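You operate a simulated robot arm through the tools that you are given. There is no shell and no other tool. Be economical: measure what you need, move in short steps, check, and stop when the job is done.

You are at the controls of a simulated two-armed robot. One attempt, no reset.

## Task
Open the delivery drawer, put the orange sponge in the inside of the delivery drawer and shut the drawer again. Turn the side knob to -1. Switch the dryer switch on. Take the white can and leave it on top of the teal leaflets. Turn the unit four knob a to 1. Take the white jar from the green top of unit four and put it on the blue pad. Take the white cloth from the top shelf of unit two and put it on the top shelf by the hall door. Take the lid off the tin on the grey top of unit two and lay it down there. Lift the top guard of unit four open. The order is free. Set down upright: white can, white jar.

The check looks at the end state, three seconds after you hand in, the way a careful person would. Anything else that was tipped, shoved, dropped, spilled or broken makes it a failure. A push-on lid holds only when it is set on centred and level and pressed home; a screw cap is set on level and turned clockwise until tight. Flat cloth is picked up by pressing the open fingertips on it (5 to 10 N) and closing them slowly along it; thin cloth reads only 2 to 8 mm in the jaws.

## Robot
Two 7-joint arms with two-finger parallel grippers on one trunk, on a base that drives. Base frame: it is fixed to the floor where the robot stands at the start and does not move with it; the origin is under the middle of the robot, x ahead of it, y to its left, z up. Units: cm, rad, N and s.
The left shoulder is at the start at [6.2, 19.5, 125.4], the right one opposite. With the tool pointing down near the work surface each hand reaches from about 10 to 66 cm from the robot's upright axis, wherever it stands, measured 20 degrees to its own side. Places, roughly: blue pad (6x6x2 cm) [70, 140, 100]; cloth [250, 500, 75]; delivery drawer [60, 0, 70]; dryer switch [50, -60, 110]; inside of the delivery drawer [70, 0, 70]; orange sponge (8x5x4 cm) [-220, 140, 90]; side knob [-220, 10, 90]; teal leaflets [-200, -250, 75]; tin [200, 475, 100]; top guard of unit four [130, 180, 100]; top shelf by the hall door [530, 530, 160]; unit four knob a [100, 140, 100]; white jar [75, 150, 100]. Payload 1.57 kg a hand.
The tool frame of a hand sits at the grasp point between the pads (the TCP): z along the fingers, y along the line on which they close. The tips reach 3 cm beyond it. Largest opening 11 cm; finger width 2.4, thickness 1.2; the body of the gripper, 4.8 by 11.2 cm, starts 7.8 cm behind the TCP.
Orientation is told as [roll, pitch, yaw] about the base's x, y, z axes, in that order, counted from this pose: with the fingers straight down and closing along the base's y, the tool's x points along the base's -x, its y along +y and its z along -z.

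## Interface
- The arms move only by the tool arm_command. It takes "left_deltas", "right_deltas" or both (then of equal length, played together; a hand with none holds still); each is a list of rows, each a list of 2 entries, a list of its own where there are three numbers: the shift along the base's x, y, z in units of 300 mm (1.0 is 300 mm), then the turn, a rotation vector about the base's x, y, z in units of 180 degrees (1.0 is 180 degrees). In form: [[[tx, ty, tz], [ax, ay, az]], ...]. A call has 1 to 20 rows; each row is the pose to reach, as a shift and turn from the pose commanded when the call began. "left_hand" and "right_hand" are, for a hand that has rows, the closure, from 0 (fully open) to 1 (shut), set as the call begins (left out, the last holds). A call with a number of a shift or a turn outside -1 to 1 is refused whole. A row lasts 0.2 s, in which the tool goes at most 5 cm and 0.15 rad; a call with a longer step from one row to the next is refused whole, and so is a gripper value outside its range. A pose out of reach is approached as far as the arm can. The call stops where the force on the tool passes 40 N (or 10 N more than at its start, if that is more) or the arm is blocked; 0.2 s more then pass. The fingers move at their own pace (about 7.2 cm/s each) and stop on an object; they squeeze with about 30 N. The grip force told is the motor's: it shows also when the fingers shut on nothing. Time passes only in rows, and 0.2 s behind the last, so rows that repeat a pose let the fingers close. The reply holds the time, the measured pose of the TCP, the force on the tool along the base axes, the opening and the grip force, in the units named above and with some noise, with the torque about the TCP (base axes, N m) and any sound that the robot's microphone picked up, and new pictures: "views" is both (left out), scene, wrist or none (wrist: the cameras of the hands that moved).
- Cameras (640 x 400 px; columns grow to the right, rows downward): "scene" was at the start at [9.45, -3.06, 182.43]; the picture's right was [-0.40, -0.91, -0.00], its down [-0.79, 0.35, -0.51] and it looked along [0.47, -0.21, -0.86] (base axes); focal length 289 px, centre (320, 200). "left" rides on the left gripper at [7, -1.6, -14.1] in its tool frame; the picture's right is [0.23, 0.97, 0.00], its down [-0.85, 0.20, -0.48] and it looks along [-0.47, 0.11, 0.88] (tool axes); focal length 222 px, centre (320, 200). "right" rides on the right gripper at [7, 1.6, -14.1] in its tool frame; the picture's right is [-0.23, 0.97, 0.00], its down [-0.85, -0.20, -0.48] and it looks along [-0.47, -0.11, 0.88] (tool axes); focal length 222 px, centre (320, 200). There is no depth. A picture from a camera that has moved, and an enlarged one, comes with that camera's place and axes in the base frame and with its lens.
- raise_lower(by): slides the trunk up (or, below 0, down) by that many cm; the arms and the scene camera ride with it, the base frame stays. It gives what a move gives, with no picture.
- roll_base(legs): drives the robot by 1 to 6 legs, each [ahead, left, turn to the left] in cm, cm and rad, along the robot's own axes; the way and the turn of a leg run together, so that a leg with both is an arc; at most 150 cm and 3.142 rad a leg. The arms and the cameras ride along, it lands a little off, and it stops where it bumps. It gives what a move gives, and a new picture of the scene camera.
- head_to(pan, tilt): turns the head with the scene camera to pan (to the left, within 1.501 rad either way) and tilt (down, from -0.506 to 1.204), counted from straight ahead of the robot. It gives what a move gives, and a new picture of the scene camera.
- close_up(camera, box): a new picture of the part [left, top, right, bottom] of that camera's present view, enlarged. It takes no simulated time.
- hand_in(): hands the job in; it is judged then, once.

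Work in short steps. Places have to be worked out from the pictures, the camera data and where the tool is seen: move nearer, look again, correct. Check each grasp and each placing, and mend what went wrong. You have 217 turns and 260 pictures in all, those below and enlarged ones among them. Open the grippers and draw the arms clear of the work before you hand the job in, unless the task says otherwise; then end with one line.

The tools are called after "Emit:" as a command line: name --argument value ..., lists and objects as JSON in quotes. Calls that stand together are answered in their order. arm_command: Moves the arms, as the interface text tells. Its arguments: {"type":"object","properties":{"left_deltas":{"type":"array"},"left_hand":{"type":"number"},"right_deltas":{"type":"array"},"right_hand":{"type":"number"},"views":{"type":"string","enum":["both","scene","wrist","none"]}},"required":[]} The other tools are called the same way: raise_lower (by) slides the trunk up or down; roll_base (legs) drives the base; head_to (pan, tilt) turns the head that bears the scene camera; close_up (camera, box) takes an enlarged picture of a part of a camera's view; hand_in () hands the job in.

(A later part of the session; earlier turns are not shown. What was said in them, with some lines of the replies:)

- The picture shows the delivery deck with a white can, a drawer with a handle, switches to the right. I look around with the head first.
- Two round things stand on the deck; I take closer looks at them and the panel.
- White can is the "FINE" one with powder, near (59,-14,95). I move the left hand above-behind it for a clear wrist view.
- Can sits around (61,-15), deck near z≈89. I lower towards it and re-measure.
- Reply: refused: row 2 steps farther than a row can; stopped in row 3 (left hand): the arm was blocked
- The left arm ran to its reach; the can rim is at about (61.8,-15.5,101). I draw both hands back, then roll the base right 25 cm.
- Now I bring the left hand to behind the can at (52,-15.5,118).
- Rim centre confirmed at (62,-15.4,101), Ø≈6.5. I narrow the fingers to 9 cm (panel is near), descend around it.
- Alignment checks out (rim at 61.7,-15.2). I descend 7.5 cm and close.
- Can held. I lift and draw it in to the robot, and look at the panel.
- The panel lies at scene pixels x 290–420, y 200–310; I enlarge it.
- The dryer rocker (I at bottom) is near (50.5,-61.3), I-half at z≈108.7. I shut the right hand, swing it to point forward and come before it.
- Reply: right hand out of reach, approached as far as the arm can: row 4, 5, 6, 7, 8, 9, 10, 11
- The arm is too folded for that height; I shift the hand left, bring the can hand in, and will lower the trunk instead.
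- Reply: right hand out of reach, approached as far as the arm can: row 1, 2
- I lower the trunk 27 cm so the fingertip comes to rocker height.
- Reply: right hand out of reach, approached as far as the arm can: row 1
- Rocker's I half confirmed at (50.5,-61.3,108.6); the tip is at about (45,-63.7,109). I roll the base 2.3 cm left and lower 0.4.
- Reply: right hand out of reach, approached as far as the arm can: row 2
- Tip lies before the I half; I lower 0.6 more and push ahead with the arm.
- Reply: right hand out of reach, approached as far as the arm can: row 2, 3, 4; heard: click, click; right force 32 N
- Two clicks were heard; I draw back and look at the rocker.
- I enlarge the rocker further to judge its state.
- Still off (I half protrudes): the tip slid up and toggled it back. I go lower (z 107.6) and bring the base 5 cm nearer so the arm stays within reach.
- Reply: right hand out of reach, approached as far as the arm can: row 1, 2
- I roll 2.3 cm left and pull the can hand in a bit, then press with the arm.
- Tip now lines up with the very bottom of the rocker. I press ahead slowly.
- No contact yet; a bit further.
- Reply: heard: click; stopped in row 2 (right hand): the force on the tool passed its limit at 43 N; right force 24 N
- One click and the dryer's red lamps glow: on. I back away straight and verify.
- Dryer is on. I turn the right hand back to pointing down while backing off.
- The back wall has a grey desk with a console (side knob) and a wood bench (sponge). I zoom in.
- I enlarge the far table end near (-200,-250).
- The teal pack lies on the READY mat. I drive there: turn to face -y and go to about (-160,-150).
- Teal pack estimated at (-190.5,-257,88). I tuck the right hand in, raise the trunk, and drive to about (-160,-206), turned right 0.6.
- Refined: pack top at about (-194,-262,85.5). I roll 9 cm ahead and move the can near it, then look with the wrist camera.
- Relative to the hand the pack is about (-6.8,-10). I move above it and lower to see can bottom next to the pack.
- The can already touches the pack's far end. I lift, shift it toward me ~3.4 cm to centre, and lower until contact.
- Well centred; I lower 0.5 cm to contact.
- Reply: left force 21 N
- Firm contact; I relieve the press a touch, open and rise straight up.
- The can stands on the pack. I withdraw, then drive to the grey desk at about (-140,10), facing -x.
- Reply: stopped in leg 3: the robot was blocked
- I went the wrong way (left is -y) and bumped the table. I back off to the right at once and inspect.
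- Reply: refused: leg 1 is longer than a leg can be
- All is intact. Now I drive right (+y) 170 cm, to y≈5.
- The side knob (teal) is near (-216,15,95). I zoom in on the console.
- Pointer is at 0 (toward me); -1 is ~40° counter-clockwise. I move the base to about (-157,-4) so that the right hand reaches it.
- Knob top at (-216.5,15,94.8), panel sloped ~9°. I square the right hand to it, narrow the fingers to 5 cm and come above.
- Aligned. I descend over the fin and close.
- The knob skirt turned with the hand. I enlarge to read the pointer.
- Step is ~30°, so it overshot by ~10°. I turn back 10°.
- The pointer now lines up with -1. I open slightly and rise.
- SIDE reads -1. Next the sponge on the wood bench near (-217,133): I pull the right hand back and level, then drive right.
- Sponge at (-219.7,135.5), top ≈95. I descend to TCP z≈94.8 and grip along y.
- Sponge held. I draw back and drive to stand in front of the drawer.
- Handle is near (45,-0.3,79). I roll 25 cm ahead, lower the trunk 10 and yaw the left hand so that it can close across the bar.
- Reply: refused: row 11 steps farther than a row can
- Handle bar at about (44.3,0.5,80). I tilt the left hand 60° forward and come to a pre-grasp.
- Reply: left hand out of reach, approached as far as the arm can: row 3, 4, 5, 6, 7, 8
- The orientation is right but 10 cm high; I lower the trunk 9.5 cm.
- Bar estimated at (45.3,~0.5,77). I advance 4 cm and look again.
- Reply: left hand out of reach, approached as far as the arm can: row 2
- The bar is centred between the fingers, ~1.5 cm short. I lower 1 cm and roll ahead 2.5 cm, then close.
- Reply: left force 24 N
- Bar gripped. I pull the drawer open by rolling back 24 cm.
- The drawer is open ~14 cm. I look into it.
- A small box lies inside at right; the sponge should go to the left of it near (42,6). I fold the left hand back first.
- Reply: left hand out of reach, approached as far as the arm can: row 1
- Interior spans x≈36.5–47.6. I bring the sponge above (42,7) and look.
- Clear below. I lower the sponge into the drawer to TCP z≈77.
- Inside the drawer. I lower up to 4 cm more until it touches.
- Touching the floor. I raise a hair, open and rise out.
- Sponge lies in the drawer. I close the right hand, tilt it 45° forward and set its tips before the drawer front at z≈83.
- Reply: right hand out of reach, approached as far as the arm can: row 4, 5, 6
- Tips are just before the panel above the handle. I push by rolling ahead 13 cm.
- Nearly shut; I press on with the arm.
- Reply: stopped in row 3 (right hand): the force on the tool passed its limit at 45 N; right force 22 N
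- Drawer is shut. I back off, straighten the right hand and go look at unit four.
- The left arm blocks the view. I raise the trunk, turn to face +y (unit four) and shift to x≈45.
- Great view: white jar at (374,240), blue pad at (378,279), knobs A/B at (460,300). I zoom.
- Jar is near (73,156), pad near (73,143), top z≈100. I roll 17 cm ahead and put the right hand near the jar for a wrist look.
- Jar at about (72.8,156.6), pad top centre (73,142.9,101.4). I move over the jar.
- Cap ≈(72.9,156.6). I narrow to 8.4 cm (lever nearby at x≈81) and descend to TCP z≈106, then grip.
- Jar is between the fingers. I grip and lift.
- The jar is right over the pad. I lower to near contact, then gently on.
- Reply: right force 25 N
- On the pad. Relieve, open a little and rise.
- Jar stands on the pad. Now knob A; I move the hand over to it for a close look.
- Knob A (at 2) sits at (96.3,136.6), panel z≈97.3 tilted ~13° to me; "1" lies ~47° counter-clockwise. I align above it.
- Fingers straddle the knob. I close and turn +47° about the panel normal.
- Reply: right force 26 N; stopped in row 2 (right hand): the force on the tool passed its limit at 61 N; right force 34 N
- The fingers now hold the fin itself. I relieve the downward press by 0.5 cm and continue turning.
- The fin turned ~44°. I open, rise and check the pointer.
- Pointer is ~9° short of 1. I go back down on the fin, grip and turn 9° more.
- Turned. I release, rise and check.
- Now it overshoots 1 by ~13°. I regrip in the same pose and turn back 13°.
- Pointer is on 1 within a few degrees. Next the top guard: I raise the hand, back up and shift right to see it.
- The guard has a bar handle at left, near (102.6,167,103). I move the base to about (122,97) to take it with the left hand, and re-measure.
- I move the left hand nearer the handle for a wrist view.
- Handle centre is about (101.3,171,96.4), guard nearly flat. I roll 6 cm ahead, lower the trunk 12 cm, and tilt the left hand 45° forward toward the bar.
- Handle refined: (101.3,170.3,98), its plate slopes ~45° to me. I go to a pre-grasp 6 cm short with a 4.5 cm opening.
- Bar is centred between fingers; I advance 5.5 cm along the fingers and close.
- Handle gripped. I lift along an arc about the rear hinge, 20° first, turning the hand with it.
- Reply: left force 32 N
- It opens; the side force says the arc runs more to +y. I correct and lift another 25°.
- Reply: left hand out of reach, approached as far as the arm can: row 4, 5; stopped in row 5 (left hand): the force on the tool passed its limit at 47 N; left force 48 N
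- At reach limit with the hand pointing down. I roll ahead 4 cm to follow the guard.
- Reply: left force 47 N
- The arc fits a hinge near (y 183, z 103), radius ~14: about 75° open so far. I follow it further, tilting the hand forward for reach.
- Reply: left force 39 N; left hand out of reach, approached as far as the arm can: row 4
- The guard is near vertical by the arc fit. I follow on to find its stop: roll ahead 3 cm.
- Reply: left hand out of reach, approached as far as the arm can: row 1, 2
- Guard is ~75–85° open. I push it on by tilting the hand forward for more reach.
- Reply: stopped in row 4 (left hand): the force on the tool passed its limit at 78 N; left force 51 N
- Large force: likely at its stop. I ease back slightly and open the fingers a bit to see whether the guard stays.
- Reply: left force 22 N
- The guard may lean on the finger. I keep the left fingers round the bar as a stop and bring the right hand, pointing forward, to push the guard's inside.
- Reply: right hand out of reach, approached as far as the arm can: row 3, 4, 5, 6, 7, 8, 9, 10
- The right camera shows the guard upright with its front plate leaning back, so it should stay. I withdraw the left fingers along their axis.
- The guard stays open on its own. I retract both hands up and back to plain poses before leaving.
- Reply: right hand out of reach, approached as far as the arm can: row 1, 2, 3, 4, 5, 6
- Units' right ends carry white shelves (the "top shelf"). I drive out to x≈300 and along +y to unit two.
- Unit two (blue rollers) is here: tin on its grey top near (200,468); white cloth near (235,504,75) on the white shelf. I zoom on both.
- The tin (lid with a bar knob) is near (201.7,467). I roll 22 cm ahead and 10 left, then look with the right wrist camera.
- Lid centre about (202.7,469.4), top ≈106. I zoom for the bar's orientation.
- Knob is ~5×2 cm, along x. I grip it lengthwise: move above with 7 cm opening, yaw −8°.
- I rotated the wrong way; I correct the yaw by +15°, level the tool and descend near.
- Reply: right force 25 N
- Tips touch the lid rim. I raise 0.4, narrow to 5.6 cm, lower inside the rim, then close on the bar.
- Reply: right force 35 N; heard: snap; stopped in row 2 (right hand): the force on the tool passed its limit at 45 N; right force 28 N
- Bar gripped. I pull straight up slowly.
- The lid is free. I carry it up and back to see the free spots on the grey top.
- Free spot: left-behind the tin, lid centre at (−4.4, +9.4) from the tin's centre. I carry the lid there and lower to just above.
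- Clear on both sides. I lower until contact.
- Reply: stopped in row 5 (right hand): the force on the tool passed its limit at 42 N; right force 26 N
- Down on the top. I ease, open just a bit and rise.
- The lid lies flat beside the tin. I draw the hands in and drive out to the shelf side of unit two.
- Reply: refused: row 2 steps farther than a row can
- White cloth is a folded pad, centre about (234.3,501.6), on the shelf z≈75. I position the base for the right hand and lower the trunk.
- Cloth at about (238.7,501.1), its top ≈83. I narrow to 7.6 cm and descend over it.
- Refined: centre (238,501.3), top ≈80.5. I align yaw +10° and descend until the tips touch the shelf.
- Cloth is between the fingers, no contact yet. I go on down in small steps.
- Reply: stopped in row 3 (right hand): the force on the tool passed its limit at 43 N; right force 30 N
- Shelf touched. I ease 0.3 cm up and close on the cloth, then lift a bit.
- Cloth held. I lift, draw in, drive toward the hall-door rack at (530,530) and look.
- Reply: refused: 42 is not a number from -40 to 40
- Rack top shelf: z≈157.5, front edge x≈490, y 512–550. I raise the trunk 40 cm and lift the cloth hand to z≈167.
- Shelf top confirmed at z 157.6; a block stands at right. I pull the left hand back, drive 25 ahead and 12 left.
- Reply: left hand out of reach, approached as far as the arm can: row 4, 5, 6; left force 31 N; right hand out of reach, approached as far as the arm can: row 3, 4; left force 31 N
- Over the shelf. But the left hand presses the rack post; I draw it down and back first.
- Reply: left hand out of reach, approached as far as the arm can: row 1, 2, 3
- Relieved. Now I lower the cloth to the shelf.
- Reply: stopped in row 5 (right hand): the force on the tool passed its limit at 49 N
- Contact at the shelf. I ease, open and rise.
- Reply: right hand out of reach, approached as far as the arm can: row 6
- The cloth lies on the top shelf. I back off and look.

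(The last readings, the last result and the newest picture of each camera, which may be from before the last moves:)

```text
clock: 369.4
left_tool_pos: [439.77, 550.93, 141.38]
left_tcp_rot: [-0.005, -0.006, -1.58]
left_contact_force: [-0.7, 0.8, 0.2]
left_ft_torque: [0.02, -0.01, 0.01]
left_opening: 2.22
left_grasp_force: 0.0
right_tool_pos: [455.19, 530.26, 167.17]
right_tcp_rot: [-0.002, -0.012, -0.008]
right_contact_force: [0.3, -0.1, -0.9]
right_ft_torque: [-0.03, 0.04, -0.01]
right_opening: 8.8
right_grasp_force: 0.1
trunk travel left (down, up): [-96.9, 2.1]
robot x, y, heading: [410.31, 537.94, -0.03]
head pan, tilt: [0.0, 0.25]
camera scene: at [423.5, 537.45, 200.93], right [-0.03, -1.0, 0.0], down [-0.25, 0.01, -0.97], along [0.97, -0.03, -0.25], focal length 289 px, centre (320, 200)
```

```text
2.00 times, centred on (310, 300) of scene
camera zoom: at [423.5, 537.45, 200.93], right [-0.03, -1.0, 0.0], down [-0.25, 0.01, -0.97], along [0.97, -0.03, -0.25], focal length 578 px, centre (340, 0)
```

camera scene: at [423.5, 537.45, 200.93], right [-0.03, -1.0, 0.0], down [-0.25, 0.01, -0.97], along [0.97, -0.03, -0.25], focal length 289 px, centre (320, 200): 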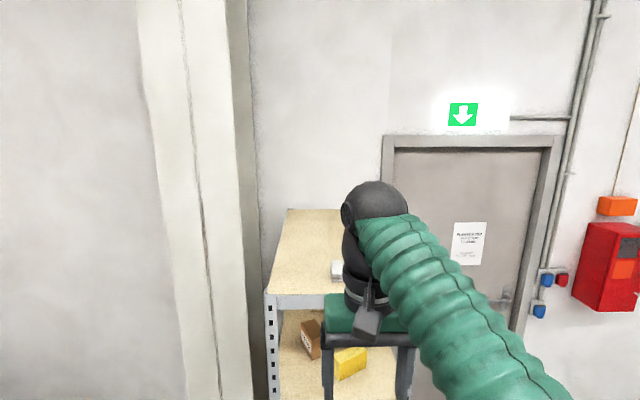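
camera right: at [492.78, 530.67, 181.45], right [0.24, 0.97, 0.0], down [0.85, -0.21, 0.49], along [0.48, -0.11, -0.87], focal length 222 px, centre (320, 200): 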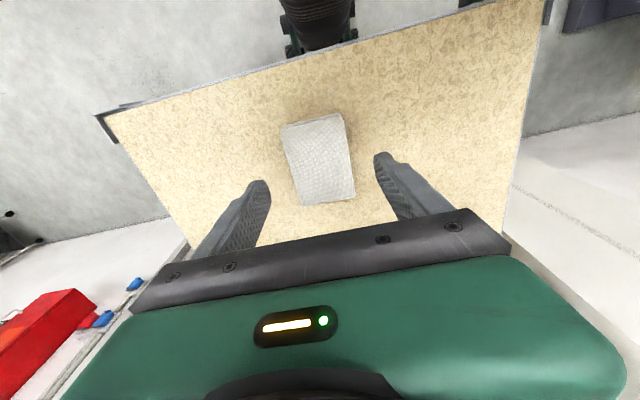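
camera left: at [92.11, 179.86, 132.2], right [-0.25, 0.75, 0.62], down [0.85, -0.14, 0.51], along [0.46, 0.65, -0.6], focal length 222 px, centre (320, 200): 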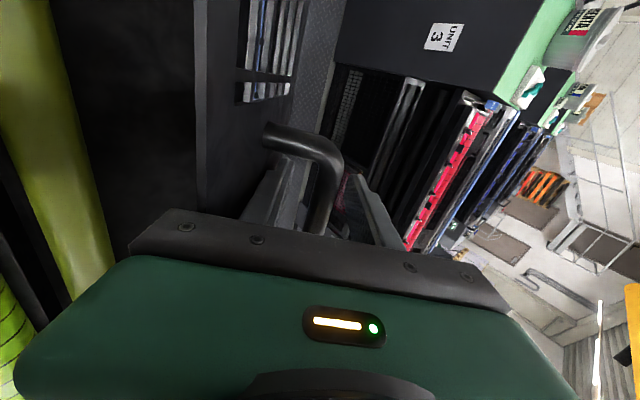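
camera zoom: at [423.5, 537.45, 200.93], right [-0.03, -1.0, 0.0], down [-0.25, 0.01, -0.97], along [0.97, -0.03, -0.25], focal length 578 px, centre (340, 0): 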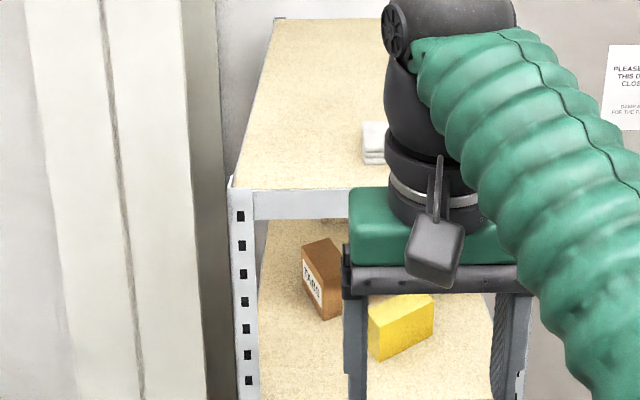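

I lower the right hand aside to see the shelf, then turn to glance back at unit four.

Emit:
arm_command --right_deltas '[[[-0.05, -0.1, -0.1], [0, 0, 0]], [[-0.1, -0.2, -0.2], [0, 0, 0]], [[-0.15, -0.28, -0.32], [0, 0, 0]], [[-0.15, -0.35, -0.45], [0, 0, 0]], [[-0.15, -0.4, -0.58], [0, 0, 0]]]' --right_hand 0 --views "none"

Emit:
close_up --camera "scene" --box '[240, 190, 440, 315]'

Emit:
roll_base --legs '[[0, 0, -0.85]]'

Emit:
head_to --pan -1.3 --tilt 0.2

```text
clock: 370.6
left_tool_pos: [439.29, 550.97, 141.29]
left_tcp_rot: [0.0, -0.006, -1.58]
left_contact_force: [0.0, -0.2, 0.3]
left_ft_torque: [0.02, 0.0, -0.01]
left_opening: 2.22
left_grasp_force: 0.1
right_tool_pos: [450.05, 518.28, 149.92]
right_tcp_rot: [-0.002, -0.018, -0.008]
right_contact_force: [0.0, 0.7, -0.3]
right_ft_torque: [-0.02, 0.0, 0.01]
right_opening: 10.99
right_grasp_force: 0.0
trunk travel left (down, up): [-96.9, 2.1]
robot x, y, heading: [409.77, 537.67, -0.03]
head pan, tilt: [0.0, 0.25]
```

```text
3.20 times, centred on (340, 252) of scene
camera zoom: at [422.75, 537.42, 200.98], right [-0.03, -1.0, 0.0], down [-0.25, 0.01, -0.97], along [0.97, -0.03, -0.25], focal length 925 px, centre (256, 32)
```

zoom: 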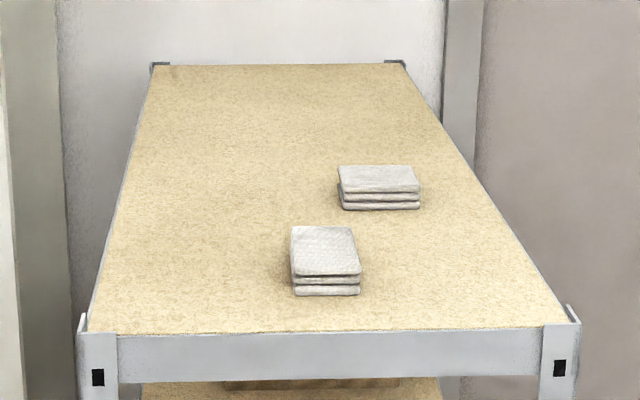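

```text
clock: 373.2
left_tool_pos: [439.25, 524.55, 141.41]
left_tcp_rot: [-0.002, -0.005, -2.433]
left_contact_force: [0.4, 0.4, -0.3]
left_ft_torque: [-0.01, -0.02, 0.01]
left_opening: 2.21
left_grasp_force: 0.0
right_tool_pos: [421.77, 494.95, 150.01]
right_tcp_rot: [-0.002, -0.015, -0.864]
right_contact_force: [1.3, -0.2, 0.3]
right_ft_torque: [0.0, -0.01, -0.01]
right_opening: 11.02
right_grasp_force: 0.0
trunk travel left (down, up): [-96.9, 2.1]
robot x, y, heading: [410.6, 538.09, -0.889]
head pan, tilt: [0.0, 0.25]
camera scene: at [418.23, 528.08, 200.98], right [-0.78, -0.63, 0.0], down [-0.16, 0.19, -0.97], along [0.61, -0.75, -0.25], focal length 289 px, centre (320, 200)
```

scene: 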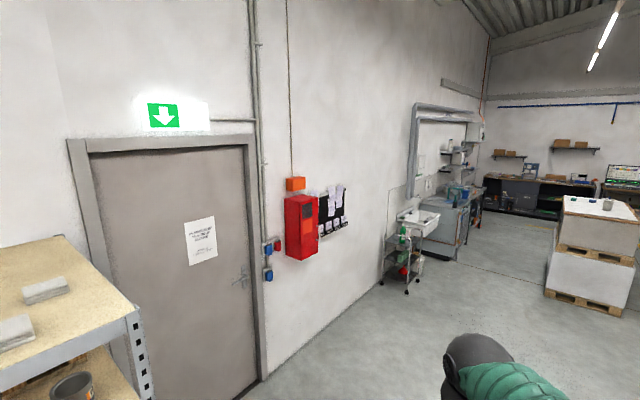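

```text
clock: 374.7
left_tool_pos: [439.06, 524.46, 141.34]
left_tcp_rot: [-0.001, -0.005, -2.435]
left_contact_force: [-0.6, 0.0, -0.1]
left_ft_torque: [0.04, 0.01, -0.03]
left_opening: 2.2
left_grasp_force: 0.1
right_tool_pos: [421.66, 495.01, 149.92]
right_tcp_rot: [0.001, -0.016, -0.864]
right_contact_force: [0.5, -0.4, -0.1]
right_ft_torque: [0.01, 0.01, 0.02]
right_opening: 11.0
right_grasp_force: 0.1
trunk travel left (down, up): [-96.9, 2.1]
robot x, y, heading: [409.88, 537.81, -0.883]
head pan, tilt: [-1.3, 0.201]
camera scene: at [406.86, 527.66, 201.44], right [-0.82, 0.58, 0.0], down [0.11, 0.16, -0.98], along [-0.57, -0.8, -0.2], focal length 289 px, centre (320, 200)
```

scene: 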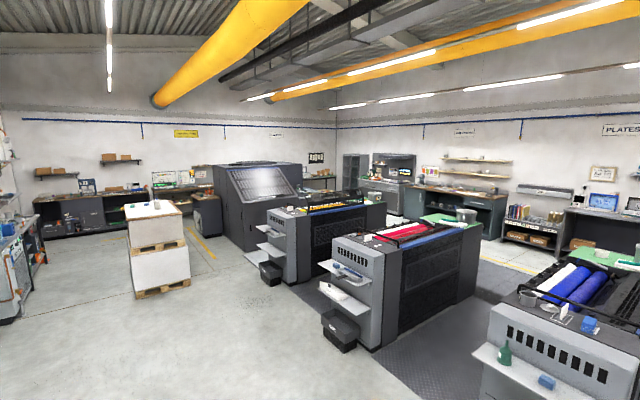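

The cloth lies neatly on the shelf. I zoom on unit four's guard.

Emit:
close_up --camera "scene" --box '[250, 180, 410, 280]'

```text
4.00 times, centred on (330, 230) of scene
camera zoom: at [406.86, 527.66, 201.44], right [-0.82, 0.58, 0.0], down [0.11, 0.16, -0.98], along [-0.57, -0.8, -0.2], focal length 1157 px, centre (280, 80)
```

zoom: 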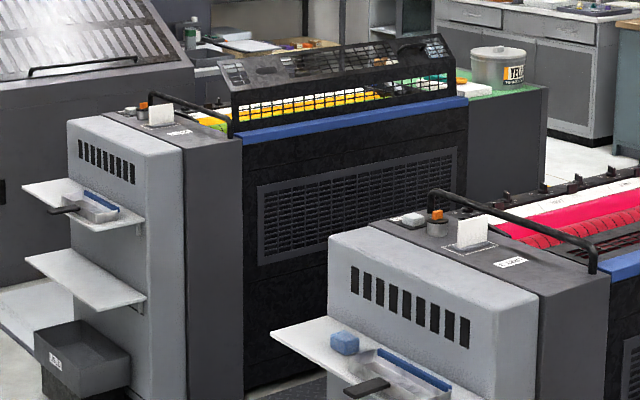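

The guard stands open. I open the left gripper as well; arms are clear, then hand in.

Emit:
arm_command --left_deltas '[[[0, 0, 0], [0, 0, 0]], [[0, 0, 0], [0, 0, 0]], [[0, 0, 0], [0, 0, 0]]]' --left_hand 0 --views "none"

Emit:
hand_in

```text
clock: 375.5
left_tool_pos: [439.11, 524.5, 141.42]
left_tcp_rot: [-0.003, -0.003, -2.434]
left_contact_force: [-0.6, -0.4, 0.1]
left_ft_torque: [0.0, 0.02, -0.02]
left_opening: 11.01
left_grasp_force: 0.2
right_tool_pos: [421.6, 494.89, 149.97]
right_tcp_rot: [-0.001, -0.016, -0.863]
right_contact_force: [-0.5, 0.4, -0.1]
right_ft_torque: [-0.01, -0.02, 0.01]
right_opening: 10.97
right_grasp_force: 0.0
trunk travel left (down, up): [-96.9, 2.1]
robot x, y, heading: [410.33, 538.05, -0.886]
head pan, tilt: [-1.3, 0.201]
```

```text
The job is handed in.
```

All nine tasks are done and the job is handed in; unit four knob a points to 1 within a few degrees, and I bumped the leaflets table and pressed the hall-door rack post in passing, with nothing visibly moved.
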